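You operate a simulated robot arm through the tools that you are given. There is no shell and no other tool.

The job below is to be done with a simulated two-armed robot. You get a single attempt, and the scene is never put back.

JOB
Turn the turntable to the blue mark, lock it, then stipple its roundel and lift the highlight.
Fine: blue-banded pale brush and stick, put back; the roundel stays on the turntable. Leave other glass, plates, controls and the leaf drawing as they are.

It is judged by the outcome, as a careful person would: the job done as asked, and still so three seconds after it is handed in. It fails if anything else is knocked over, pushed out of place, dropped, spilled or broken.

ROBOT AND FRAMES
Two 6-joint arms with two-finger parallel grippers on one trunk that stands fixed in place. Base frame: the origin is at the foot of the trunk, x ahead of it, y to its left, z up. Lengths are in m, angles in degrees, forces in N, time in s.
The left shoulder is at [0.05, 0.17, 1.331], the right one opposite. Each reaches about 1.092 m from its shoulder. Payload 1.57 kg a hand.
Tool frame (each hand has its own): the origin (TCP) lies between the finger pads and is the grasp point; the fingertips stand 0.03 m ahead of it; z points along the fingers, y is the line along which they close. Largest opening 0.08 m; finger width 0.017, thickness 0.012; the body of the gripper, 0.04 by 0.082 m, starts 0.08 m behind the TCP.
Orientation is told as [roll, pitch, yaw] about the base's x, y, z axes, in that order, counted from this pose: with the fingers straight down and closing along the base's y, the tool's x points along the base's -x, its y along +y and its z along -z.

CONTROLS
- The arms move only by the tool servo_tool. It takes "left_deltas", "right_deltas" or both (then of equal length, played together; a hand with none holds still); each is a list of rows, each a list of 7 numbers: the turn, a rotation vector about the tool's x, y, z in degrees, then the shift along the tool's x, y, z in mm, then the finger opening in mm, from 0 to 80. In form: [[rx, ry, rz, x, y, z, grip], ...]. A call has 1 to 20 rows; each row is the pose to reach, as a shift and turn from the pose commanded when the call began, along the tool's axes at that moment. Rows are played at 5 a second. More than 0.05 m and 8.6 degrees between two rows, or a gripper value outside its range, and nothing of the call is played. A pose out of reach is approached as far as the arm can. The call stops where the force on the tool passes 40 N (or 10 N more than at its start, if that is more) or the arm is blocked; 0.2 s more then pass. Each finger travels about 0.072 m/s and halts on what it meets, pressing with about 27 N; the grip force reading is that of the motor and also rises with nothing between the fingers. The clock runs only during rows and for 0.2 s after the last one: add rows that repeat a pose to give the fingers time. It gives the time, the measured TCP pose, the force on the tool (base axes), the opening and the grip force at its end, in the units of the frame above (readings bear some noise), with the torque about the TCP (base axes, N m) and any sound that the robot's microphone picked up.
- Cameras (640 x 400 px; columns grow to the right, rows downward): "scene" is now at [0.0373, -0.0295, 1.9086]; the picture's right is [-0.37, -0.93, 0.00], its down [-0.64, 0.25, -0.73] and it looks along [0.68, -0.27, -0.69] (base axes); focal length 369 px, centre (320, 200). "left" rides on the left gripper at [0.072, 0.007, -0.122] in its tool frame; the picture's right is [-0.09, 1.00, 0.00], its down [-0.84, -0.08, -0.54] and it looks along [-0.54, -0.05, 0.84] (tool axes); focal length 238 px, centre (320, 200). "right" rides on the right gripper at [0.072, -0.007, -0.122] in its tool frame; the picture's right is [0.09, 1.00, 0.00], its down [-0.84, 0.08, -0.54] and it looks along [-0.54, 0.05, 0.84] (tool axes); focal length 238 px, centre (320, 200). There is no depth. A picture from a camera that has moved, and an enlarged one, comes with that camera's place and axes in the base frame and with its lens.
- capture(camera): a new picture of that camera. It takes no simulated time.
- raise_lower(by): slides the trunk up (or, below 0, down) by that many m; the arms and the scene camera ride with it, the base frame stays. It gives what a move gives, with no picture.
- head_to(pan, tilt): turns the head with the scene camera to pan (to the left, within 86 degrees either way) and tilt (down, from -29 to 69), counted from straight ahead of the robot. It gives what a move gives.
- zoom(camera, box): a new picture of the part [left, top, right, bottom] of that camera's present view, enlarged. It takes no simulated time.
- job_done(): hands the job in; it is judged then, once.

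Nothing tells you positions but the pictures and the camera data. Unless the task says otherwise, let go and move clear before handing in.

The tools are called after "Request:" as a command line: name --argument value ..., lists and objects as JSON in quotes. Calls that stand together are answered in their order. servo_tool: Moves the arms, as the interface text tells. Its arguments: {"type":"object","properties":{"left_deltas":{"type":"array"},"right_deltas":{"type":"array"}},"required":[]} The other tools are called the same way: raise_lower (by) moves the trunk up or down; head_to (pan, tilt) turns the head that bears the scene camera; capture (camera) takes a picture; zoom (camera, box) takes an enlarged picture of a part of a camera's view; job_done () hands the job in.

At the start:

```text
clock: 0.0
left_ee_pos: [0.7538, -0.0116, 1.2207]
left_orientation: [0.0, 0.0, -0.1]
left_wrist_force: [-0.3, 0.6, -0.3]
left_torque: [-0.01, -0.02, -0.01]
left_width: 0.0797
left_grip_force: 0.0
right_ee_pos: [0.4917, -0.3978, 1.2215]
right_orientation: [0.0, 0.0, 0.0]
right_wrist_force: [0.7, 0.2, -0.4]
right_torque: [0.0, 0.05, -0.03]
right_width: 0.0801
right_grip_force: 0.1
trunk travel left (down, up): [-0.946, 0.024]
head pan, tilt (commanded): [-21.5, 43.4]
```

scene: 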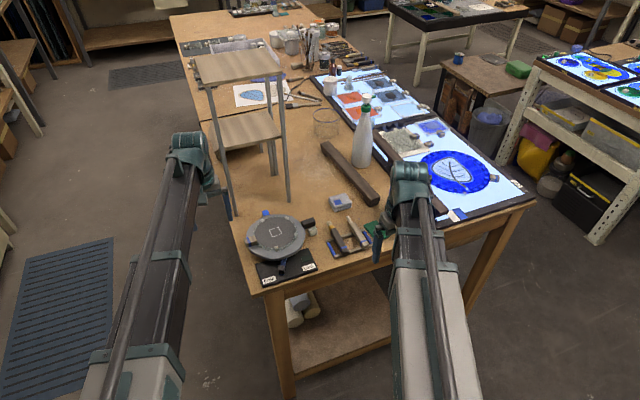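
right: 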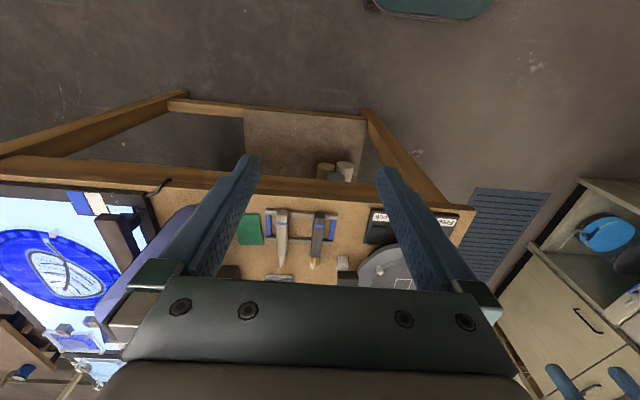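
left: 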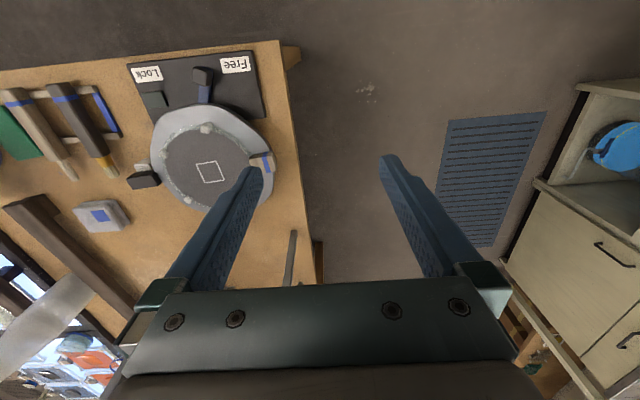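

I see a workbench with a turntable (left front corner), a lock lever with "Free/Lock" labels, a rack with two brushes/sticks, a leaf drawing on a light box, and shelves. I'll take enlarged pictures of the key areas first.

Request:
zoom --camera "scene" --box '[220, 190, 400, 300]'

Request:
zoom --camera "left" --box '[0, 40, 320, 240]'

Request:
zoom --camera "scene" --box '[300, 60, 540, 210]'

Request:
zoom --camera "right" --box '[200, 180, 480, 300]'

```text
3.56 times, centred on (310, 245) of scene
camera zoom: at [0.0373, -0.0295, 1.9086], right [-0.37, -0.93, 0.0], down [-0.64, 0.25, -0.73], along [0.68, -0.27, -0.69], focal length 1312 px, centre (356, 40)
```

zoom: 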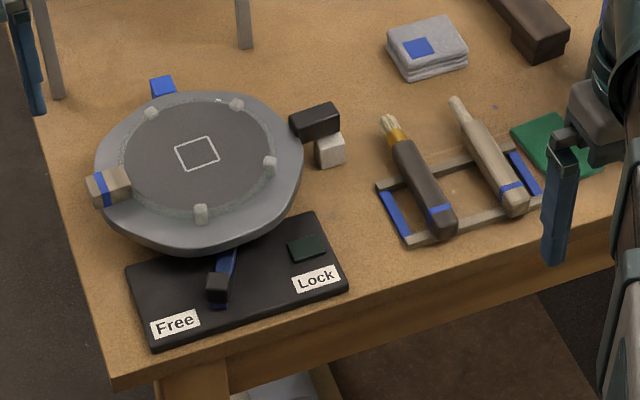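

```text
2.00 times, centred on (160, 140) of left
camera zoom: at [0.6841, -0.0046, 1.3419], right [0.09, 1.0, 0.0], down [0.84, -0.08, 0.54], along [0.54, -0.05, -0.84], focal length 477 px, centre (640, 320)
```

zoom: 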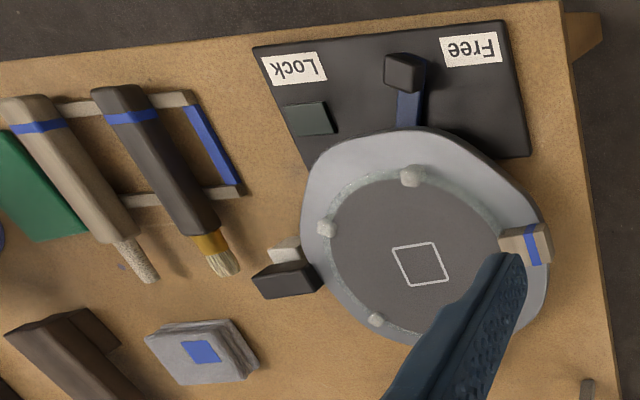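

```text
2.67 times, centred on (420, 135) of scene
camera zoom: at [0.0373, -0.0295, 1.9086], right [-0.37, -0.93, 0.0], down [-0.64, 0.25, -0.73], along [0.68, -0.27, -0.69], focal length 984 px, centre (53, 373)
```

zoom: 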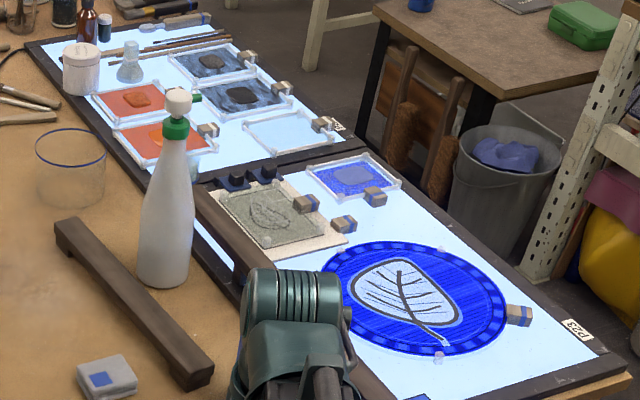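

```text
2.29 times, centred on (340, 240) of right
camera zoom: at [0.4196, -0.4035, 1.3427], right [-0.09, 1.0, 0.0], down [0.84, 0.08, 0.54], along [0.54, 0.05, -0.84], focal length 545 px, centre (274, 109)
```

zoom: 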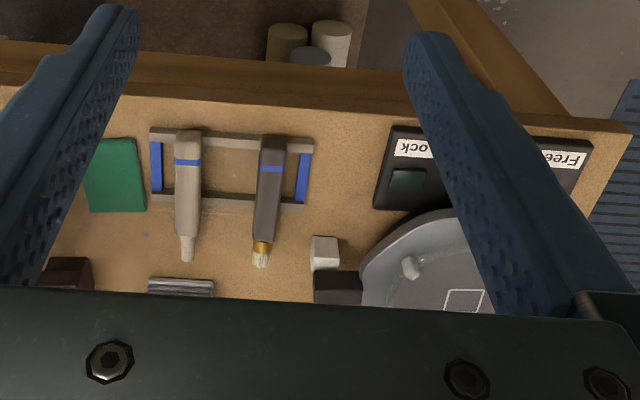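

The turntable has a dark disc with a marked square, with a black pointer block at its right side, a blue tab behind it, and a lever on the Free/Lock plate. I'll look at the rest of the bench for other brushes and sticks before deciding which tools are meant.

Request:
zoom --camera "scene" --box '[180, 0, 380, 125]'

Request:
zoom --camera "scene" --box '[310, 60, 440, 140]'

Request:
zoom --camera "scene" --box '[240, 200, 320, 250]'

Request:
zoom --camera "scene" --box '[310, 205, 390, 260]'

Request:
zoom --camera "left" --box '[120, 50, 300, 220]'

Request:
zoom --camera "left" --box '[0, 70, 140, 190]'

```text
3.20 times, centred on (280, 62) of scene
camera zoom: at [0.0373, -0.0295, 1.9086], right [-0.37, -0.93, 0.0], down [-0.64, 0.25, -0.73], along [0.68, -0.27, -0.69], focal length 1181 px, centre (448, 640)
```

zoom: 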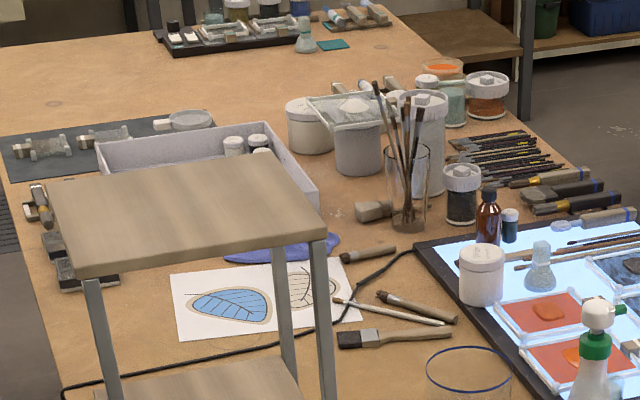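

```text
4.92 times, centred on (375, 100) of scene
camera zoom: at [0.0373, -0.0295, 1.9086], right [-0.37, -0.93, 0.0], down [-0.64, 0.25, -0.73], along [0.68, -0.27, -0.69], focal length 1816 px, centre (49, 692)
```

zoom: 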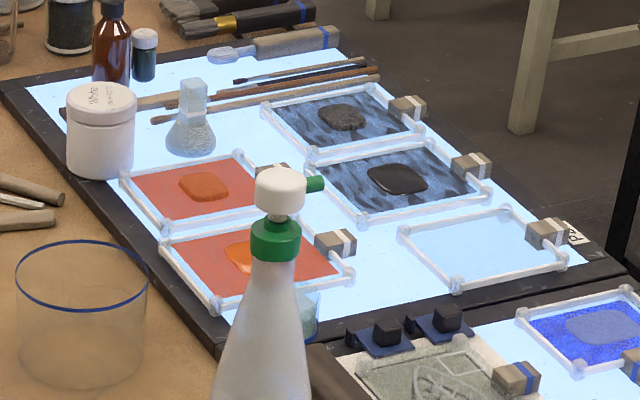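

```text
8.00 times, centred on (280, 225) of scene
camera zoom: at [0.0373, -0.0295, 1.9086], right [-0.37, -0.93, 0.0], down [-0.64, 0.25, -0.73], along [0.68, -0.27, -0.69], focal length 2952 px, centre (640, 0)
```

zoom: 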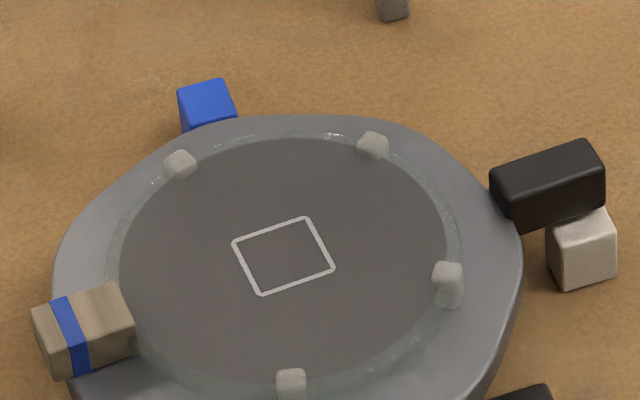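

```text
7.27 times, centred on (350, 232) of scene
camera zoom: at [0.0373, -0.0295, 1.9086], right [-0.37, -0.93, 0.0], down [-0.64, 0.25, -0.73], along [0.68, -0.27, -0.69], focal length 2684 px, centre (102, -36)
```

zoom: 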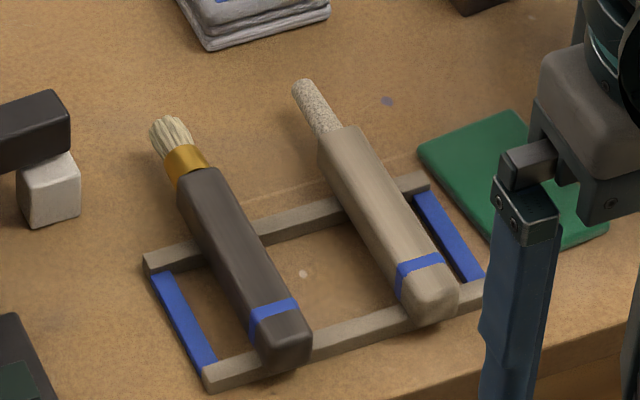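

```text
2.35 times, centred on (210, 135) of left
camera zoom: at [0.6841, -0.0046, 1.3419], right [0.09, 1.0, 0.0], down [0.84, -0.08, 0.54], along [0.54, -0.05, -0.84], focal length 561 px, centre (579, 353)
```

zoom: 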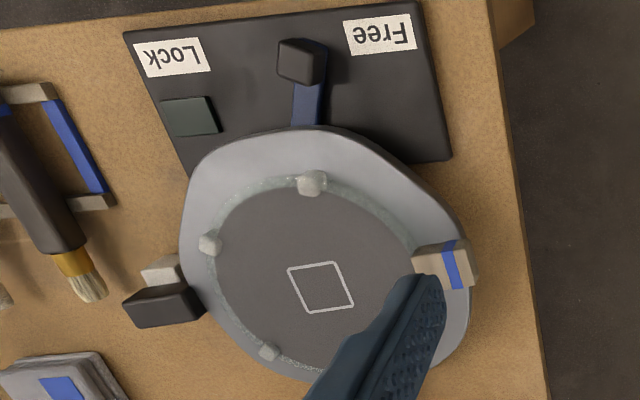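

```text
3.33 times, centred on (70, 130) of left
camera zoom: at [0.6841, -0.0046, 1.3419], right [0.09, 1.0, 0.0], down [0.84, -0.08, 0.54], along [0.54, -0.05, -0.84], focal length 794 px, centre (1153, 433)
```

zoom: 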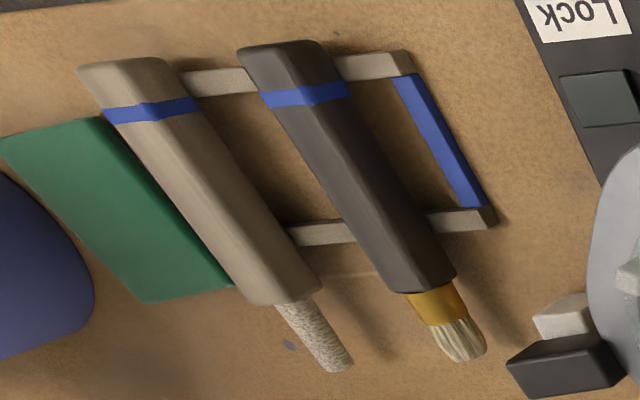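

I want to check the far set of brushes on the right edge of the bench, since some of them also seem to have bands.

Request:
zoom --camera "scene" --box '[310, 30, 390, 80]'

Request:
zoom --camera "scene" --box '[270, 70, 340, 115]'

Request:
zoom --camera "scene" --box '[180, 0, 300, 75]'

Request:
zoom --camera "scene" --box '[370, 100, 530, 200]'

Request:
head_to --pan -5 --tilt 55

```text
8.00 times, centred on (350, 55) of scene
camera zoom: at [0.0373, -0.0295, 1.9086], right [-0.37, -0.93, 0.0], down [-0.64, 0.25, -0.73], along [0.68, -0.27, -0.69], focal length 2952 px, centre (80, 1360)
```

zoom: 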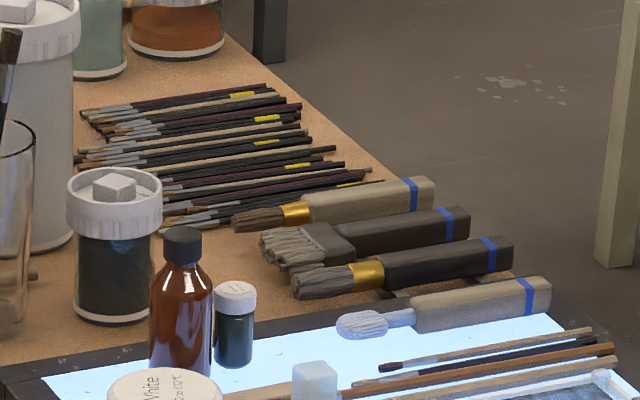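

```text
8.89 times, centred on (305, 92) of scene
camera zoom: at [0.0373, -0.0295, 1.9086], right [-0.37, -0.93, 0.0], down [-0.64, 0.25, -0.73], along [0.68, -0.27, -0.69], focal length 3280 px, centre (453, 1156)
```

zoom: 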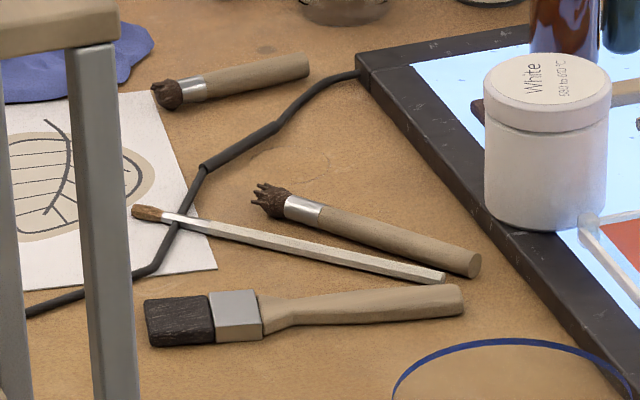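

```text
5.33 times, centred on (240, 38) of scene
camera zoom: at [0.0373, -0.0295, 1.9086], right [-0.37, -0.93, 0.0], down [-0.64, 0.25, -0.73], along [0.68, -0.27, -0.69], focal length 1968 px, centre (747, 1067)
```

zoom: 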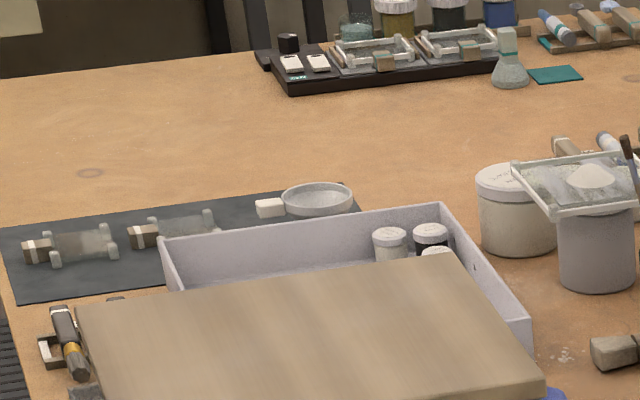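

```text
4.00 times, centred on (450, 150) of scene
camera zoom: at [0.0373, -0.0295, 1.9086], right [-0.37, -0.93, 0.0], down [-0.64, 0.25, -0.73], along [0.68, -0.27, -0.69], focal length 1476 px, centre (-200, 400)
```

zoom: 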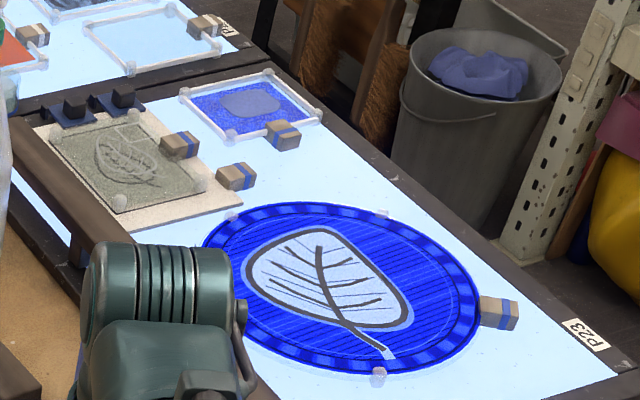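

```text
clock: 0.8
left_ee_pos: [0.755, -0.0111, 1.2207]
left_orientation: [0.0, 0.0, 0.0]
left_wrist_force: [-0.5, -0.6, -0.7]
left_torque: [-0.01, 0.0, -0.02]
left_width: 0.0799
left_grip_force: 0.0
right_ee_pos: [0.4918, -0.3969, 1.2219]
right_orientation: [0.0, -0.1, 0.0]
right_wrist_force: [-0.3, 0.3, 0.6]
right_torque: [-0.03, -0.01, -0.02]
right_width: 0.08
right_grip_force: 0.1
trunk travel left (down, up): [-0.946, 0.024]
head pan, tilt (commanded): [-5.0, 55.0]
```

The nearby rack (blue sides) holds a blue-banded brush with pale bristles and a blue-banded stick; the other blue-banded tools are far out of reach. I'll take a new scene picture from the turned head and check the right-hand side.

Request:
capture --camera "scene"

Request:
zoom --camera "right" --box '[0, 150, 300, 380]'

Request:
zoom --camera "scene" --box '[280, 120, 480, 245]'

```text
taken
camera scene: at [0.0323, -0.0055, 1.893], right [-0.09, -1.0, 0.0], down [-0.82, 0.07, -0.57], along [0.57, -0.05, -0.82], focal length 369 px, centre (320, 200)
```

scene: 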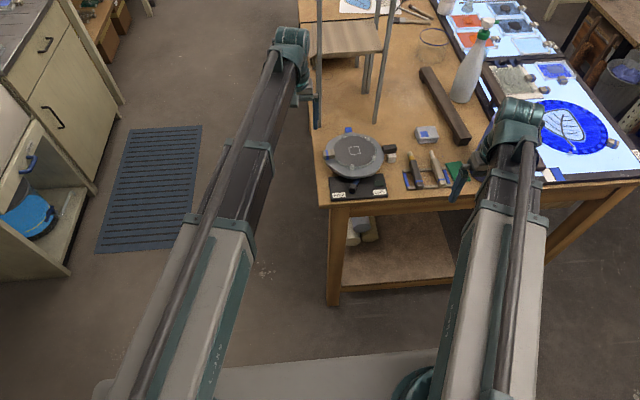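

```text
1.74 times, centred on (150, 265) of right
camera zoom: at [0.4196, -0.4035, 1.3427], right [-0.09, 1.0, 0.0], down [0.84, 0.08, 0.54], along [0.54, 0.05, -0.84], focal length 414 px, centre (616, 87)
```

zoom: 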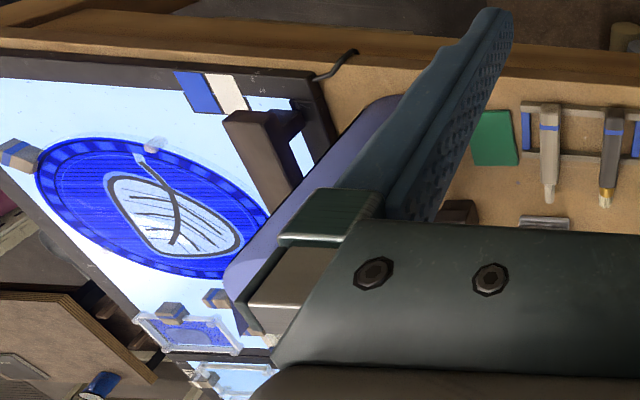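

```text
3.20 times, centred on (380, 182) of scene
camera zoom: at [0.0323, -0.0055, 1.893], right [-0.09, -1.0, 0.0], down [-0.82, 0.07, -0.57], along [0.57, -0.05, -0.82], focal length 1181 px, centre (128, 256)
```

zoom: 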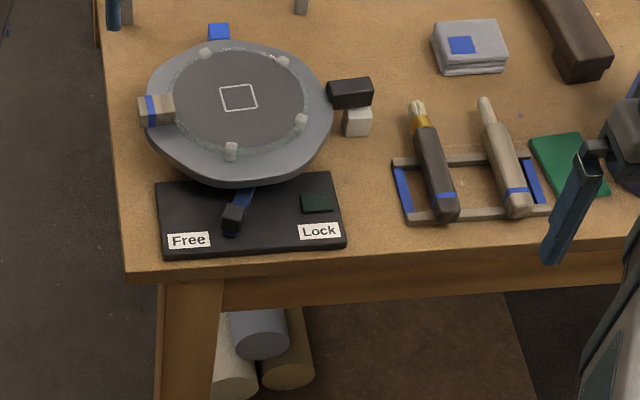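

From triangulation the roundel's centre is near (0.83, -0.19, 1.013), the bench top about z 0.95, and the two rack tools lie along +x at y about -0.38 (brush) and -0.45 (stick). I'll take tighter zooms from all cameras to pin the geometry down.

Request:
zoom --camera "scene" --box '[315, 120, 405, 176]'

Request:
zoom --camera "scene" --box '[320, 165, 400, 215]'

Request:
zoom --camera "scene" --box '[395, 140, 475, 195]'

Request:
zoom --camera "left" --box '[110, 140, 210, 220]'

Request:
zoom --camera "left" --box '[120, 40, 280, 140]'

Request:
zoom --camera "right" --box '[255, 195, 375, 290]'

```text
7.11 times, centred on (360, 148) of scene
camera zoom: at [0.0323, -0.0055, 1.893], right [-0.09, -1.0, 0.0], down [-0.82, 0.07, -0.57], along [0.57, -0.05, -0.82], focal length 2624 px, centre (36, 570)
```

zoom: 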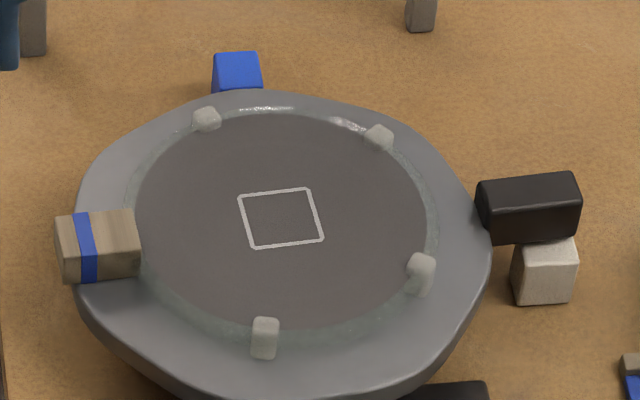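

```text
8.00 times, centred on (360, 190) of scene
camera zoom: at [0.0323, -0.0055, 1.893], right [-0.09, -1.0, 0.0], down [-0.82, 0.07, -0.57], along [0.57, -0.05, -0.82], focal length 2952 px, centre (0, 280)
```

zoom: 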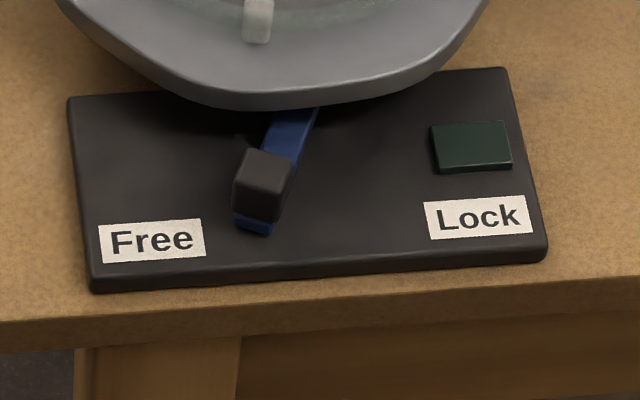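

```text
7.27 times, centred on (435, 168) of scene
camera zoom: at [0.0323, -0.0055, 1.893], right [-0.09, -1.0, 0.0], down [-0.82, 0.07, -0.57], along [0.57, -0.05, -0.82], focal length 2684 px, centre (-516, 436)
```

zoom: 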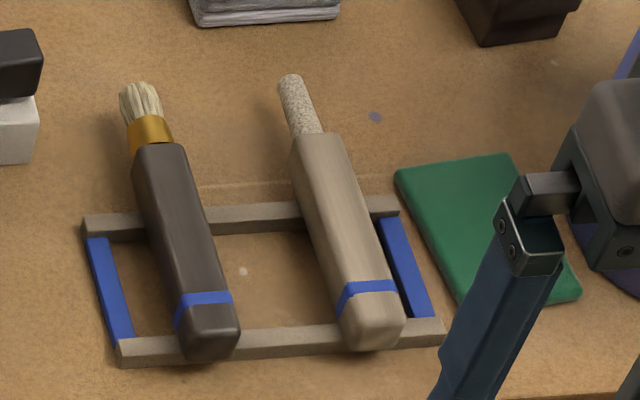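

```text
5.00 times, centred on (160, 180) of left
camera zoom: at [0.6841, -0.0046, 1.3419], right [0.09, 1.0, 0.0], down [0.84, -0.08, 0.54], along [0.54, -0.05, -0.84], focal length 1192 px, centre (1120, 300)
```

zoom: 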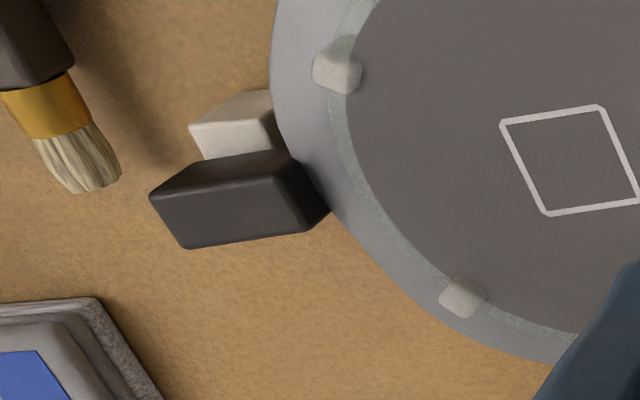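

```text
4.00 times, centred on (200, 90) of left
camera zoom: at [0.6841, -0.0046, 1.3419], right [0.09, 1.0, 0.0], down [0.84, -0.08, 0.54], along [0.54, -0.05, -0.84], focal length 953 px, centre (800, 640)
```

zoom: 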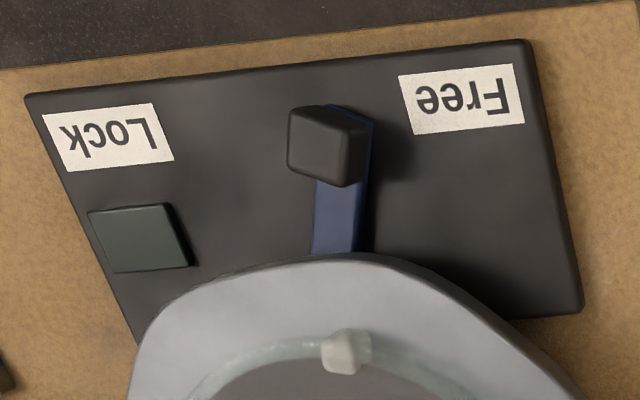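

```text
4.21 times, centred on (315, 242) of right
camera zoom: at [0.4196, -0.4035, 1.3427], right [-0.09, 1.0, 0.0], down [0.84, 0.08, 0.54], along [0.54, 0.05, -0.84], focal length 1004 px, centre (341, 21)
```

zoom: 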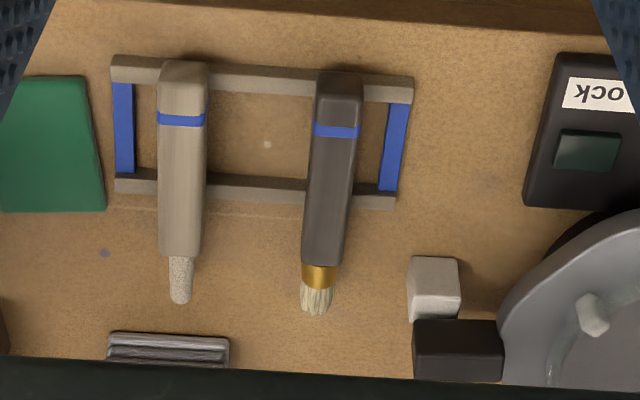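

The handle (black, about 21×40 mm, z 0.982–1.004) sits near the white mark at about -85°, and the blue mark is at about 0° around the centre (0.831, -0.186). I'll move the left hand aside and bring the right hand over the handle, turned so its fingers close along the handle's direction of travel.

Request:
servo_tool --left_deltas '[[0, 0, 0, 12.5, 15, -2.5, 80], [0, 0, 0, 25, 30, -5, 80], [0, 0, 0, 37.5, 45, -7.5, 80], [0, 0, 0, 50, 60, -10, 80], [0, 0, 0, 62.5, 75, -12.5, 80], [0, 0, 0, 75, 90, -15, 80], [0, 0, 0, 87.5, 105, -17.5, 80], [0, 0, 0, 100, 120, -20, 80], [0, 0, 0, 112.5, 135, -22.5, 80], [0, 0, 0, 125, 150, -25, 80], [0, 0, 0, 137.5, 165, -27.5, 80], [0, 0, 0, 150, 180, -30, 80]]' --right_deltas '[[0, 0, 7.08, -29.1, 8.1, 1.8, 80], [0, 0, 14.17, -58.2, 16.2, 3.6, 80], [0, 0, 21.25, -87.3, 24.3, 5.4, 80], [0, 0, 28.33, -116.4, 32.4, 7.2, 80], [0, 0, 35.42, -145.5, 40.5, 9, 80], [0, 0, 42.5, -174.6, 48.6, 10.8, 80], [0, 0, 49.58, -203.7, 56.7, 12.6, 80], [0, 0, 56.67, -232.8, 64.8, 14.4, 80], [0, 0, 63.75, -261.9, 72.9, 16.2, 80], [0, 0, 70.83, -291, 81, 18, 80], [0, 0, 77.92, -320.1, 89.1, 19.8, 80], [0, 0, 85, -349.3, 97.2, 21.5, 80]]'

```text
clock: 3.4
left_ee_pos: [0.6055, 0.1681, 1.2215]
left_orientation: [0.0, 0.0, -0.2]
left_wrist_force: [0.0, -0.2, -0.8]
left_torque: [0.0, -0.02, -0.01]
left_width: 0.08
left_grip_force: 0.2
left hand out of reach, approached as far as the arm can: row 2, 3, 4, 5, 6, 7, 8, 9, 10, 11, 12
right_ee_pos: [0.8412, -0.299, 1.2208]
right_orientation: [-0.1, 0.0, -85.2]
right_wrist_force: [0.6, 0.2, 0.3]
right_torque: [-0.01, -0.01, 0.03]
right_width: 0.0798
right_grip_force: 0.1
right hand out of reach, approached as far as the arm can: row 2, 3, 4, 5, 6, 7, 8, 9, 10, 11, 12
trunk travel left (down, up): [-0.946, 0.024]
head pan, tilt (commanded): [-5.0, 55.0]
```

Both arms moved, but the vertical component did not happen for either hand. I'll test whether the right hand can lower on its own.

Request:
servo_tool --right_deltas '[[0, 0, 0, 0, 0, 10, 60], [0, 0, 0, 0, 0, 20, 45], [0, 0, 0, 0, 0, 20, 40]]'

Request:
capture --camera "scene"

Request:
capture --camera "right"

```text
clock: 4.2
left_ee_pos: [0.6049, 0.1694, 1.2219]
left_orientation: [0.0, 0.0, 0.0]
left_wrist_force: [0.5, 0.6, -0.5]
left_torque: [0.0, -0.02, -0.04]
left_width: 0.0801
left_grip_force: 0.0
right_ee_pos: [0.8408, -0.3001, 1.2206]
right_orientation: [0.1, 0.0, -85.0]
right_wrist_force: [-0.3, 0.3, 0.1]
right_torque: [-0.01, 0.0, 0.01]
right_width: 0.0398
right_grip_force: 0.1
right hand out of reach, approached as far as the arm can: row 1, 2, 3
trunk travel left (down, up): [-0.946, 0.024]
head pan, tilt (commanded): [-5.0, 55.0]
```

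```text
taken
camera scene: at [0.0324, -0.0053, 1.8929], right [-0.09, -1.0, 0.0], down [-0.82, 0.07, -0.57], along [0.57, -0.05, -0.82], focal length 369 px, centre (320, 200)
```

scene: 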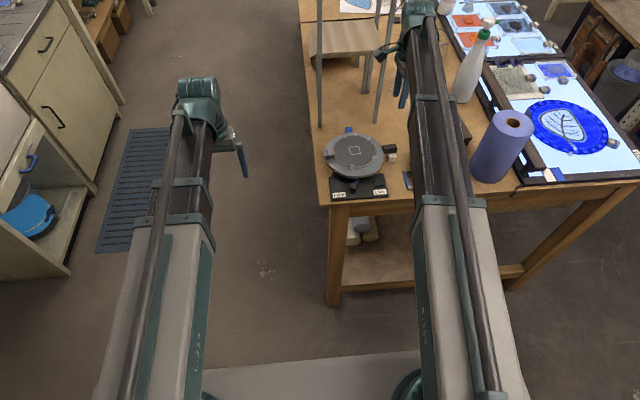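

```text
taken
camera right: at [0.8274, -0.2287, 1.3426], right [0.98, 0.18, 0.0], down [0.15, -0.83, 0.54], along [0.1, -0.53, -0.84], focal length 238 px, centre (320, 200)
```

right: 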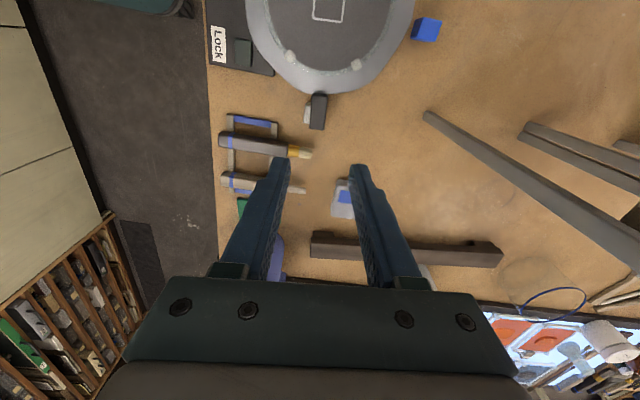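

The arms look like horizontal telescoping booms, so height probably comes only from the trunk (and wrist tilt). I'll test how the wrist tilts here, well clear of everything.

Request:
servo_tool --right_deltas '[[0, -5, 0, 0, 0, 0, 40], [0, -10, 0, 0, 0, 0, 40], [0, -10, 0, 0, 0, 0, 40]]'

```text
clock: 5.0
left_ee_pos: [0.6059, 0.1677, 1.2209]
left_orientation: [0.1, 0.1, 0.0]
left_wrist_force: [-0.8, -0.6, 0.2]
left_torque: [0.01, -0.02, 0.01]
left_width: 0.0798
left_grip_force: 0.0
right_ee_pos: [0.8401, -0.3009, 1.225]
right_orientation: [0.0, -10.0, -85.0]
right_wrist_force: [0.3, -0.4, -0.8]
right_torque: [0.03, -0.04, -0.01]
right_width: 0.0399
right_grip_force: 0.1
right hand out of reach, approached as far as the arm can: row 2, 3
trunk travel left (down, up): [-0.946, 0.024]
head pan, tilt (commanded): [-5.0, 55.0]
```

Tilting works and keeps x and y, with height rising slightly, so the wrist pivot is about 0.25 m above the TCP. I'll tilt further to 20° to measure it properly and look at the arm.

Request:
servo_tool --right_deltas '[[0, -5, 0, 0, 0, 0, 40], [0, -10, 0, 0, 0, 0, 40], [0, -15, 0, 0, 0, 0, 40], [0, -20, 0, 0, 0, 0, 40], [0, -20, 0, 0, 0, 0, 40]]'

Request:
capture --camera "scene"

Request:
capture --camera "left"

```text
clock: 6.2
left_ee_pos: [0.6057, 0.1685, 1.2214]
left_orientation: [0.0, -0.1, 0.0]
left_wrist_force: [-0.5, 0.1, -0.3]
left_torque: [-0.01, -0.01, -0.02]
left_width: 0.0801
left_grip_force: 0.1
right_ee_pos: [0.8414, -0.2993, 1.2512]
right_orientation: [0.0, -30.0, -85.0]
right_wrist_force: [0.6, 0.4, -0.2]
right_torque: [0.01, 0.04, 0.02]
right_width: 0.0399
right_grip_force: 0.0
right hand out of reach, approached as far as the arm can: row 1, 2, 3, 4, 5
trunk travel left (down, up): [-0.946, 0.024]
head pan, tilt (commanded): [-5.0, 55.0]
```

```text
taken
camera scene: at [0.0324, -0.0056, 1.8929], right [-0.09, -1.0, 0.0], down [-0.82, 0.07, -0.57], along [0.57, -0.05, -0.82], focal length 369 px, centre (320, 200)
```

scene: 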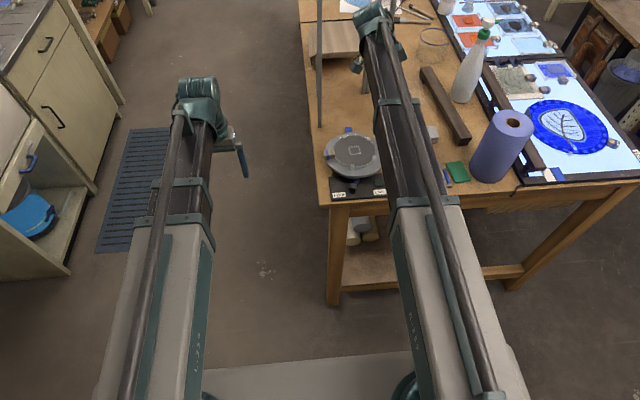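

```text
taken
camera left: at [0.5345, 0.175, 1.3419], right [0.09, 1.0, 0.0], down [0.84, -0.08, 0.54], along [0.54, -0.05, -0.84], focal length 238 px, centre (320, 200)
```

left: 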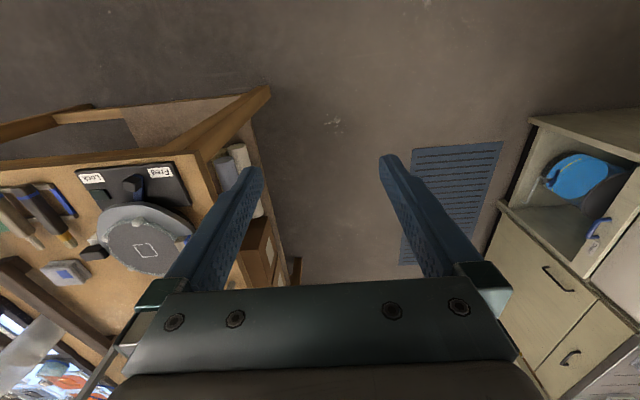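

The pivot-to-TCP length comes out at 0.228 m, so height is trunk travel plus wrist tilt. I'll set the right hand to a 20° tilt over the handle and lower the trunk part of the way, then check alignment.

Request:
servo_tool --right_deltas '[[0, 5, 0, 0, 0, 0, 44], [0, 10, 0, 0, 0, 0, 44], [0, 10, 0, 0, 0, 0, 44]]'

Request:
raise_lower --by -0.15

Request:
capture --camera "right"

Request:
capture --camera "scene"

Request:
capture --camera "left"

```text
clock: 7.0
left_ee_pos: [0.6059, 0.1688, 1.2208]
left_orientation: [0.0, 0.0, 0.0]
left_wrist_force: [-0.7, -0.2, 0.8]
left_torque: [-0.02, 0.0, 0.01]
left_width: 0.0803
left_grip_force: 0.1
right_ee_pos: [0.8399, -0.3003, 1.2343]
right_orientation: [0.1, -20.0, -85.0]
right_wrist_force: [0.5, 0.0, -0.2]
right_torque: [-0.02, 0.0, 0.0]
right_width: 0.0439
right_grip_force: 0.1
right hand out of reach, approached as far as the arm can: row 1, 2, 3
trunk travel left (down, up): [-0.946, 0.024]
head pan, tilt (commanded): [-5.0, 55.0]
```

```text
clock: 8.7
left_ee_pos: [0.6051, 0.168, 1.0715]
left_orientation: [0.1, 0.0, 0.1]
left_wrist_force: [-0.2, -0.4, 0.1]
left_torque: [0.0, -0.03, 0.02]
left_width: 0.0798
left_grip_force: 0.2
right_ee_pos: [0.8404, -0.2996, 1.0845]
right_orientation: [0.0, -20.0, -85.1]
right_wrist_force: [-0.2, 1.2, -0.3]
right_torque: [0.02, 0.0, 0.0]
right_width: 0.044
right_grip_force: 0.1
trunk travel left (down, up): [-0.796, 0.174]
head pan, tilt (commanded): [-5.0, 55.0]
```

```text
taken
camera right: at [0.8241, -0.1914, 1.1741], right [0.98, 0.17, -0.03], down [0.13, -0.59, 0.8], along [0.12, -0.79, -0.6], focal length 238 px, centre (320, 200)
```

right: 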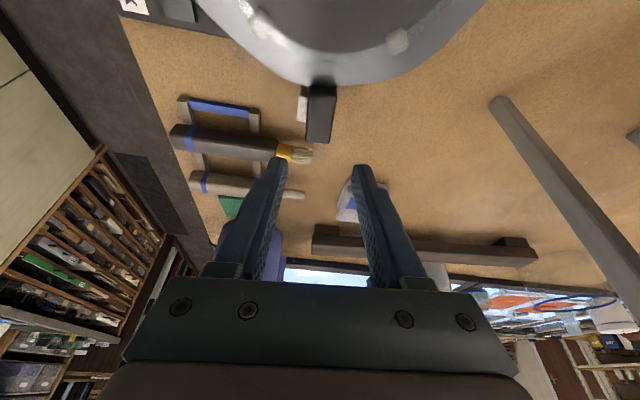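

```text
taken
camera scene: at [0.0321, -0.0054, 1.743], right [-0.09, -1.0, 0.0], down [-0.82, 0.07, -0.57], along [0.57, -0.05, -0.82], focal length 369 px, centre (320, 200)
```

scene: 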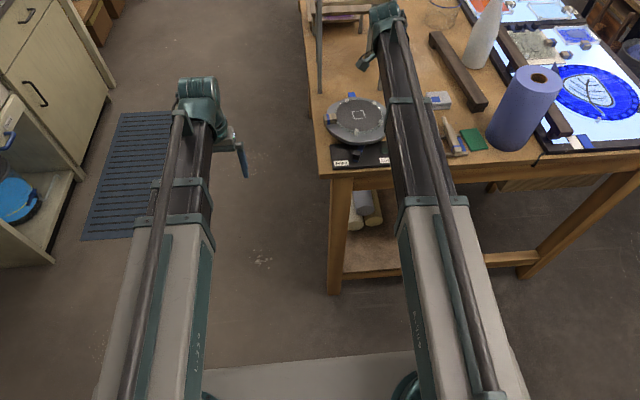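

```text
taken
camera left: at [0.5343, 0.1752, 1.192], right [0.09, 1.0, 0.0], down [0.84, -0.08, 0.54], along [0.54, -0.05, -0.84], focal length 238 px, centre (320, 200)
```

left: 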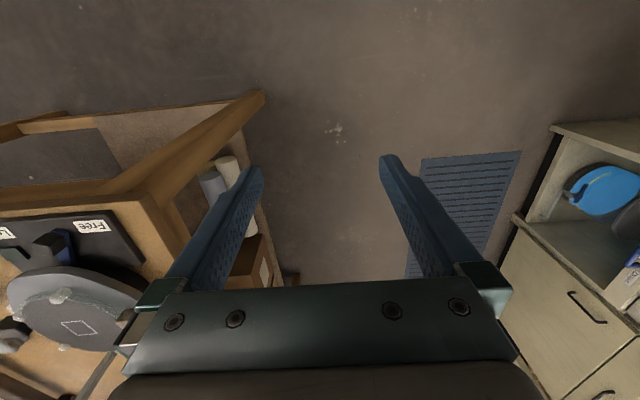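

The handle is centred between the fingers. I'll lower most of the remaining 65 mm and check again before the last bit.

Request:
raise_lower --by -0.05

Request:
capture --camera "right"

Request:
zoom --camera "right" --box '[240, 60, 400, 220]'

Request:
zoom --camera "left" --box '[0, 200, 160, 380]'

```text
clock: 9.7
left_ee_pos: [0.6055, 0.1691, 1.0209]
left_orientation: [0.0, 0.0, 0.0]
left_wrist_force: [-0.2, 0.8, -0.1]
left_torque: [-0.02, -0.01, -0.01]
left_width: 0.0799
left_grip_force: 0.1
right_ee_pos: [0.8393, -0.3001, 1.0353]
right_orientation: [0.0, -20.0, -85.0]
right_wrist_force: [0.0, -0.7, 0.0]
right_torque: [-0.04, 0.02, 0.01]
right_width: 0.0444
right_grip_force: 0.1
trunk travel left (down, up): [-0.746, 0.224]
head pan, tilt (commanded): [-5.0, 55.0]
```

```text
taken
camera right: at [0.824, -0.1914, 1.1241], right [0.98, 0.17, -0.03], down [0.13, -0.59, 0.8], along [0.12, -0.79, -0.6], focal length 238 px, centre (320, 200)
```

right: 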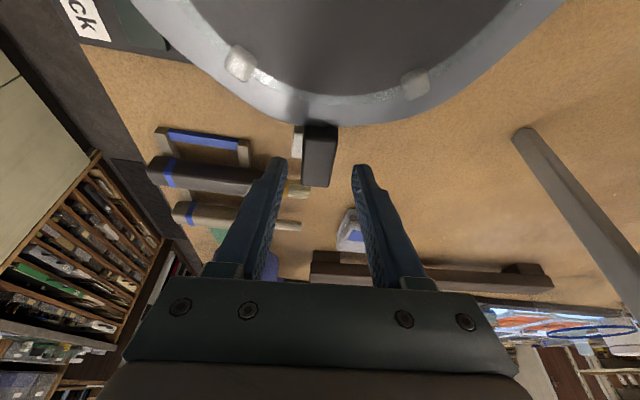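

```text
2.50 times, centred on (320, 140) of right
camera zoom: at [0.824, -0.1914, 1.1241], right [0.98, 0.17, -0.03], down [0.13, -0.59, 0.8], along [0.12, -0.79, -0.6], focal length 596 px, centre (320, 350)
```

zoom: 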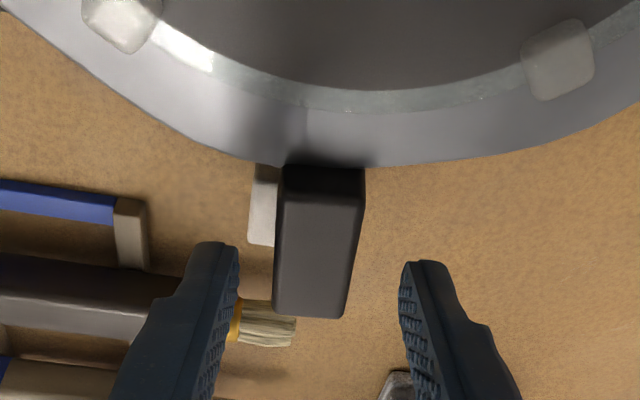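

```text
2.22 times, centred on (80, 290) of left
camera zoom: at [0.5342, 0.1752, 1.142], right [0.09, 1.0, 0.0], down [0.84, -0.08, 0.54], along [0.54, -0.05, -0.84], focal length 530 px, centre (853, 0)
```

zoom: 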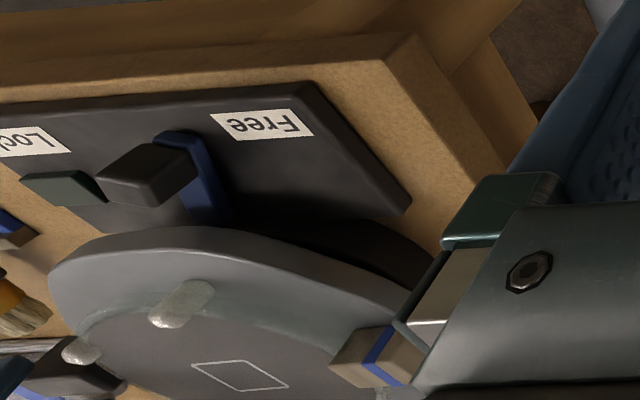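

The handle is well centred and the fingers straddle it. I'll go down the last 16 mm and close on it.

Request:
raise_lower --by -0.0165

Request:
zoom --camera "right" --box '[240, 60, 400, 220]'

```text
clock: 10.3
left_ee_pos: [0.6051, 0.1674, 1.003]
left_orientation: [-0.1, 0.0, 0.0]
left_wrist_force: [-0.3, 0.1, 0.0]
left_torque: [0.0, -0.02, 0.02]
left_width: 0.0799
left_grip_force: 0.1
right_ee_pos: [0.8409, -0.3008, 1.0175]
right_orientation: [0.0, -20.0, -85.0]
right_wrist_force: [-0.5, 0.0, 0.4]
right_torque: [-0.04, 0.01, -0.05]
right_width: 0.0442
right_grip_force: 0.0
trunk travel left (down, up): [-0.729, 0.241]
head pan, tilt (commanded): [-5.0, 55.0]
```

```text
2.50 times, centred on (320, 140) of right
camera zoom: at [0.824, -0.1914, 1.1076], right [0.98, 0.17, -0.03], down [0.13, -0.59, 0.8], along [0.12, -0.79, -0.6], focal length 596 px, centre (320, 350)
```

zoom: 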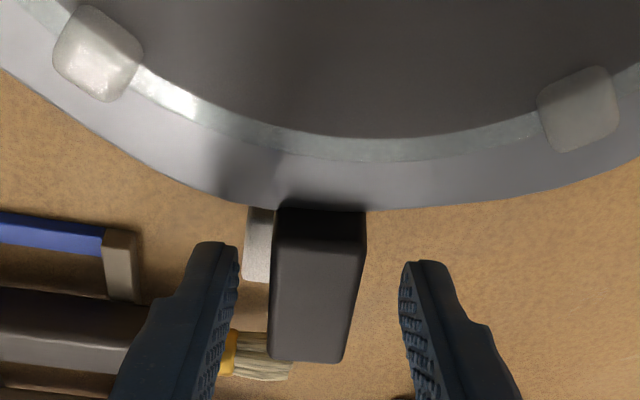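

Fingers are on either side of the handle. I'll close on it.

Request:
servo_tool --right_deltas '[[0, 0, 0, 0, 0, 0, 30], [0, 0, 0, 0, 0, 0, 18], [0, 0, 0, 0, 0, 0, 18], [0, 0, 0, 0, 0, 0, 18]]'

Request:
zoom --camera "right" --box '[240, 60, 400, 220]'

```text
clock: 11.3
left_ee_pos: [0.6053, 0.1681, 1.0038]
left_orientation: [0.0, 0.0, 0.1]
left_wrist_force: [-0.2, -0.1, 0.4]
left_torque: [0.01, -0.02, 0.0]
left_width: 0.0798
left_grip_force: 0.0
right_ee_pos: [0.8393, -0.3004, 1.0171]
right_orientation: [-0.1, -20.1, -85.1]
right_wrist_force: [-2.2, -0.9, -2.8]
right_torque: [-0.16, -0.24, 0.27]
right_width: 0.0217
right_grip_force: 34.6
trunk travel left (down, up): [-0.729, 0.241]
head pan, tilt (commanded): [-5.0, 55.0]
```

```text
2.50 times, centred on (320, 140) of right
camera zoom: at [0.824, -0.1916, 1.1075], right [0.98, 0.17, -0.03], down [0.13, -0.59, 0.8], along [0.12, -0.79, -0.6], focal length 596 px, centre (320, 350)
```

zoom: 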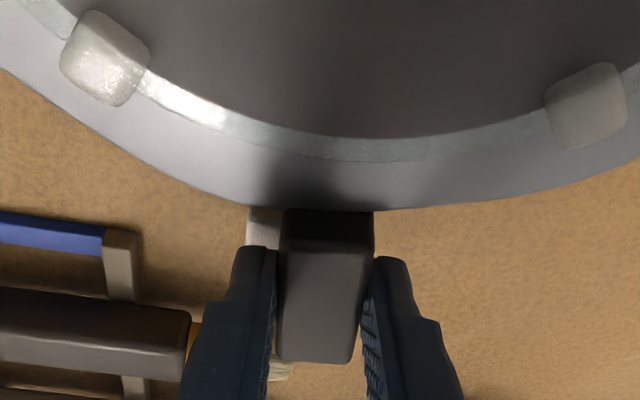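

The handle is held firmly at 21.7 mm. Now I'll swing it counter-clockwise about the turntable's axis, first 40°.

Request:
servo_tool --right_deltas '[[-1.71, 0, -4.698, 0.41, 10.02, -0.15, 18], [-3.42, 0, -9.397, 1.64, 19.97, -0.6, 18], [-5.13, 0, -14.095, 3.68, 29.76, -1.34, 18], [-6.84, 0, -18.794, 6.52, 39.33, -2.37, 18], [-8.551, 0, -23.492, 10.13, 48.6, -3.69, 18], [-10.261, 0, -28.191, 14.48, 57.5, -5.27, 18], [-11.971, 0, -32.889, 19.54, 65.96, -7.11, 18], [-13.681, 0, -37.588, 25.28, 73.92, -9.2, 18]]'

Request:
capture --camera "right"

Request:
capture --camera "scene"

```text
clock: 13.1
left_ee_pos: [0.6044, 0.1677, 1.005]
left_orientation: [0.1, 0.0, 0.0]
left_wrist_force: [-0.8, 0.2, 0.3]
left_torque: [0.01, 0.03, 0.07]
left_width: 0.0798
left_grip_force: 0.0
right_ee_pos: [0.9112, -0.2665, 1.0182]
right_orientation: [0.1, -20.0, -44.9]
right_wrist_force: [-12.0, -0.2, -8.0]
right_torque: [0.43, 0.18, 0.97]
right_width: 0.0219
right_grip_force: 34.7
trunk travel left (down, up): [-0.729, 0.241]
head pan, tilt (commanded): [-5.0, 55.0]
```

```text
taken
camera right: at [0.8291, -0.1937, 1.1077], right [0.64, 0.77, -0.03], down [0.48, -0.37, 0.8], along [0.6, -0.53, -0.61], focal length 238 px, centre (320, 200)
```

right: 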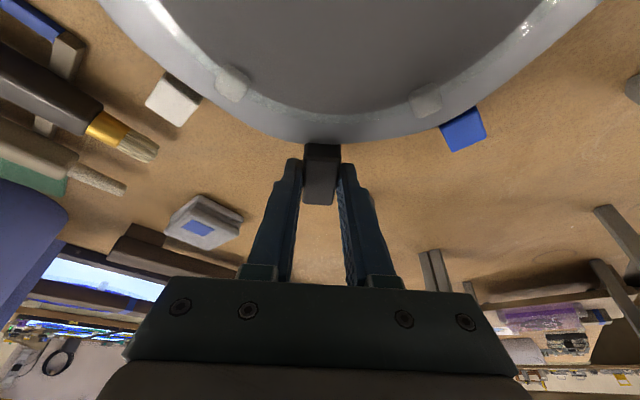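

```text
taken
camera scene: at [0.0317, -0.0058, 1.6764], right [-0.09, -1.0, 0.0], down [-0.82, 0.07, -0.57], along [0.57, -0.05, -0.82], focal length 369 px, centre (320, 200)
```

scene: 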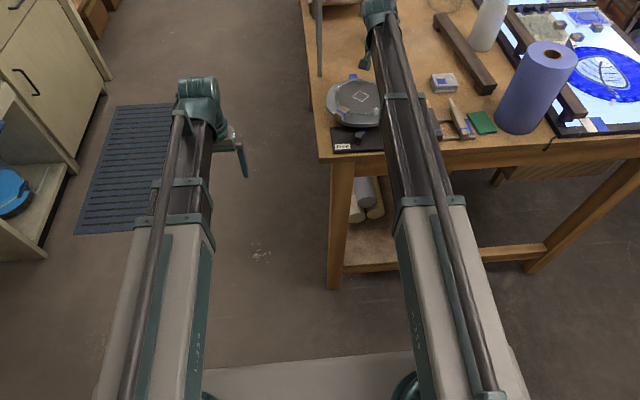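

The turntable follows smoothly with about 8 N of drag. I'll swing the remaining 45° to bring the handle over the blue mark.

Request:
servo_tool --right_deltas '[[-1.71, 0, -4.698, 0.41, 10.02, -0.15, 18], [-3.42, 0, -9.397, 1.64, 19.97, -0.6, 18], [-5.13, 0, -14.095, 3.68, 29.76, -1.34, 18], [-6.84, 0, -18.794, 6.52, 39.33, -2.37, 18], [-8.551, 0, -23.492, 10.13, 48.6, -3.69, 18], [-10.261, 0, -28.191, 14.48, 57.5, -5.27, 18], [-11.971, 0, -32.889, 19.54, 65.96, -7.11, 18], [-13.681, 0, -37.588, 25.28, 73.92, -9.2, 18], [-15.391, 0, -42.286, 31.65, 81.32, -11.52, 18]]'

Request:
capture --camera "right"

Request:
zoom --camera "right" --box '[240, 80, 400, 220]'

Request:
zoom --camera "left" --box '[0, 180, 200, 380]'

```text
clock: 15.1
left_ee_pos: [0.6036, 0.1669, 1.005]
left_orientation: [0.0, -0.1, 0.0]
left_wrist_force: [0.4, -1.0, -0.2]
left_torque: [-0.01, 0.02, 0.01]
left_width: 0.0799
left_grip_force: 0.0
right_ee_pos: [0.9437, -0.1862, 1.0172]
right_orientation: [-0.1, -19.9, 0.1]
right_wrist_force: [-22.2, -5.1, -13.6]
right_torque: [0.31, -0.22, 0.58]
right_width: 0.0219
right_grip_force: 34.9
trunk travel left (down, up): [-0.729, 0.241]
head pan, tilt (commanded): [-5.0, 55.0]
```

```text
taken
camera right: at [0.8343, -0.1932, 1.1082], right [-0.09, 1.0, -0.03], down [0.6, 0.08, 0.79], along [0.79, 0.05, -0.61], focal length 238 px, centre (320, 200)
```

right: 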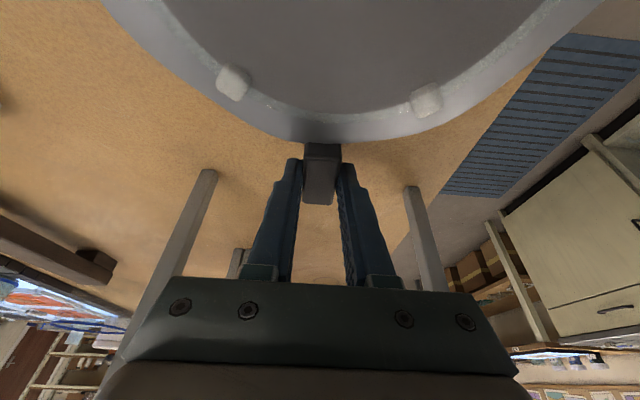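

```text
2.86 times, centred on (320, 150) of right
camera zoom: at [0.8343, -0.1932, 1.1082], right [-0.09, 1.0, -0.03], down [0.6, 0.08, 0.79], along [0.79, 0.05, -0.61], focal length 681 px, centre (320, 343)
```

zoom: 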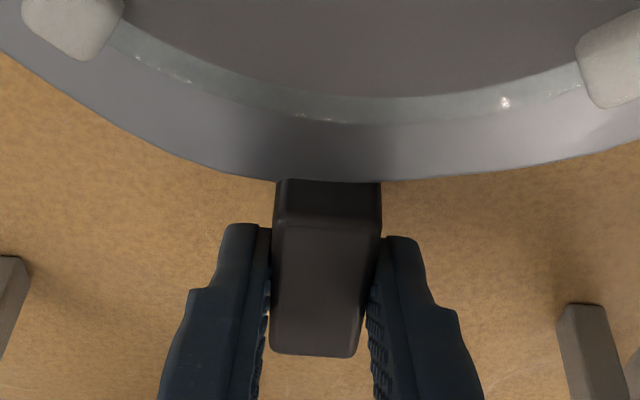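

```text
2.00 times, centred on (100, 280) of left
camera zoom: at [0.5335, 0.1743, 1.1259], right [0.09, 1.0, 0.0], down [0.84, -0.08, 0.54], along [0.54, -0.05, -0.84], focal length 477 px, centre (760, 40)
```

zoom: 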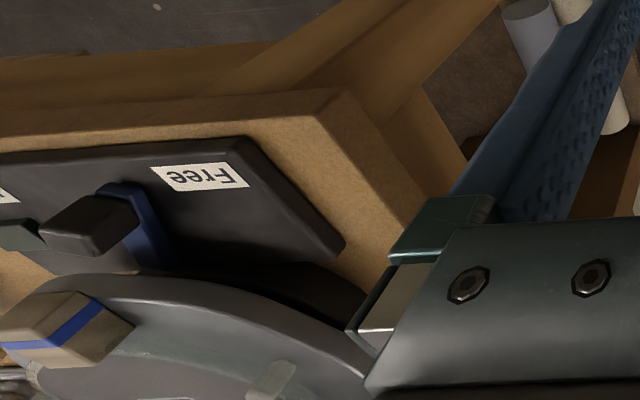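

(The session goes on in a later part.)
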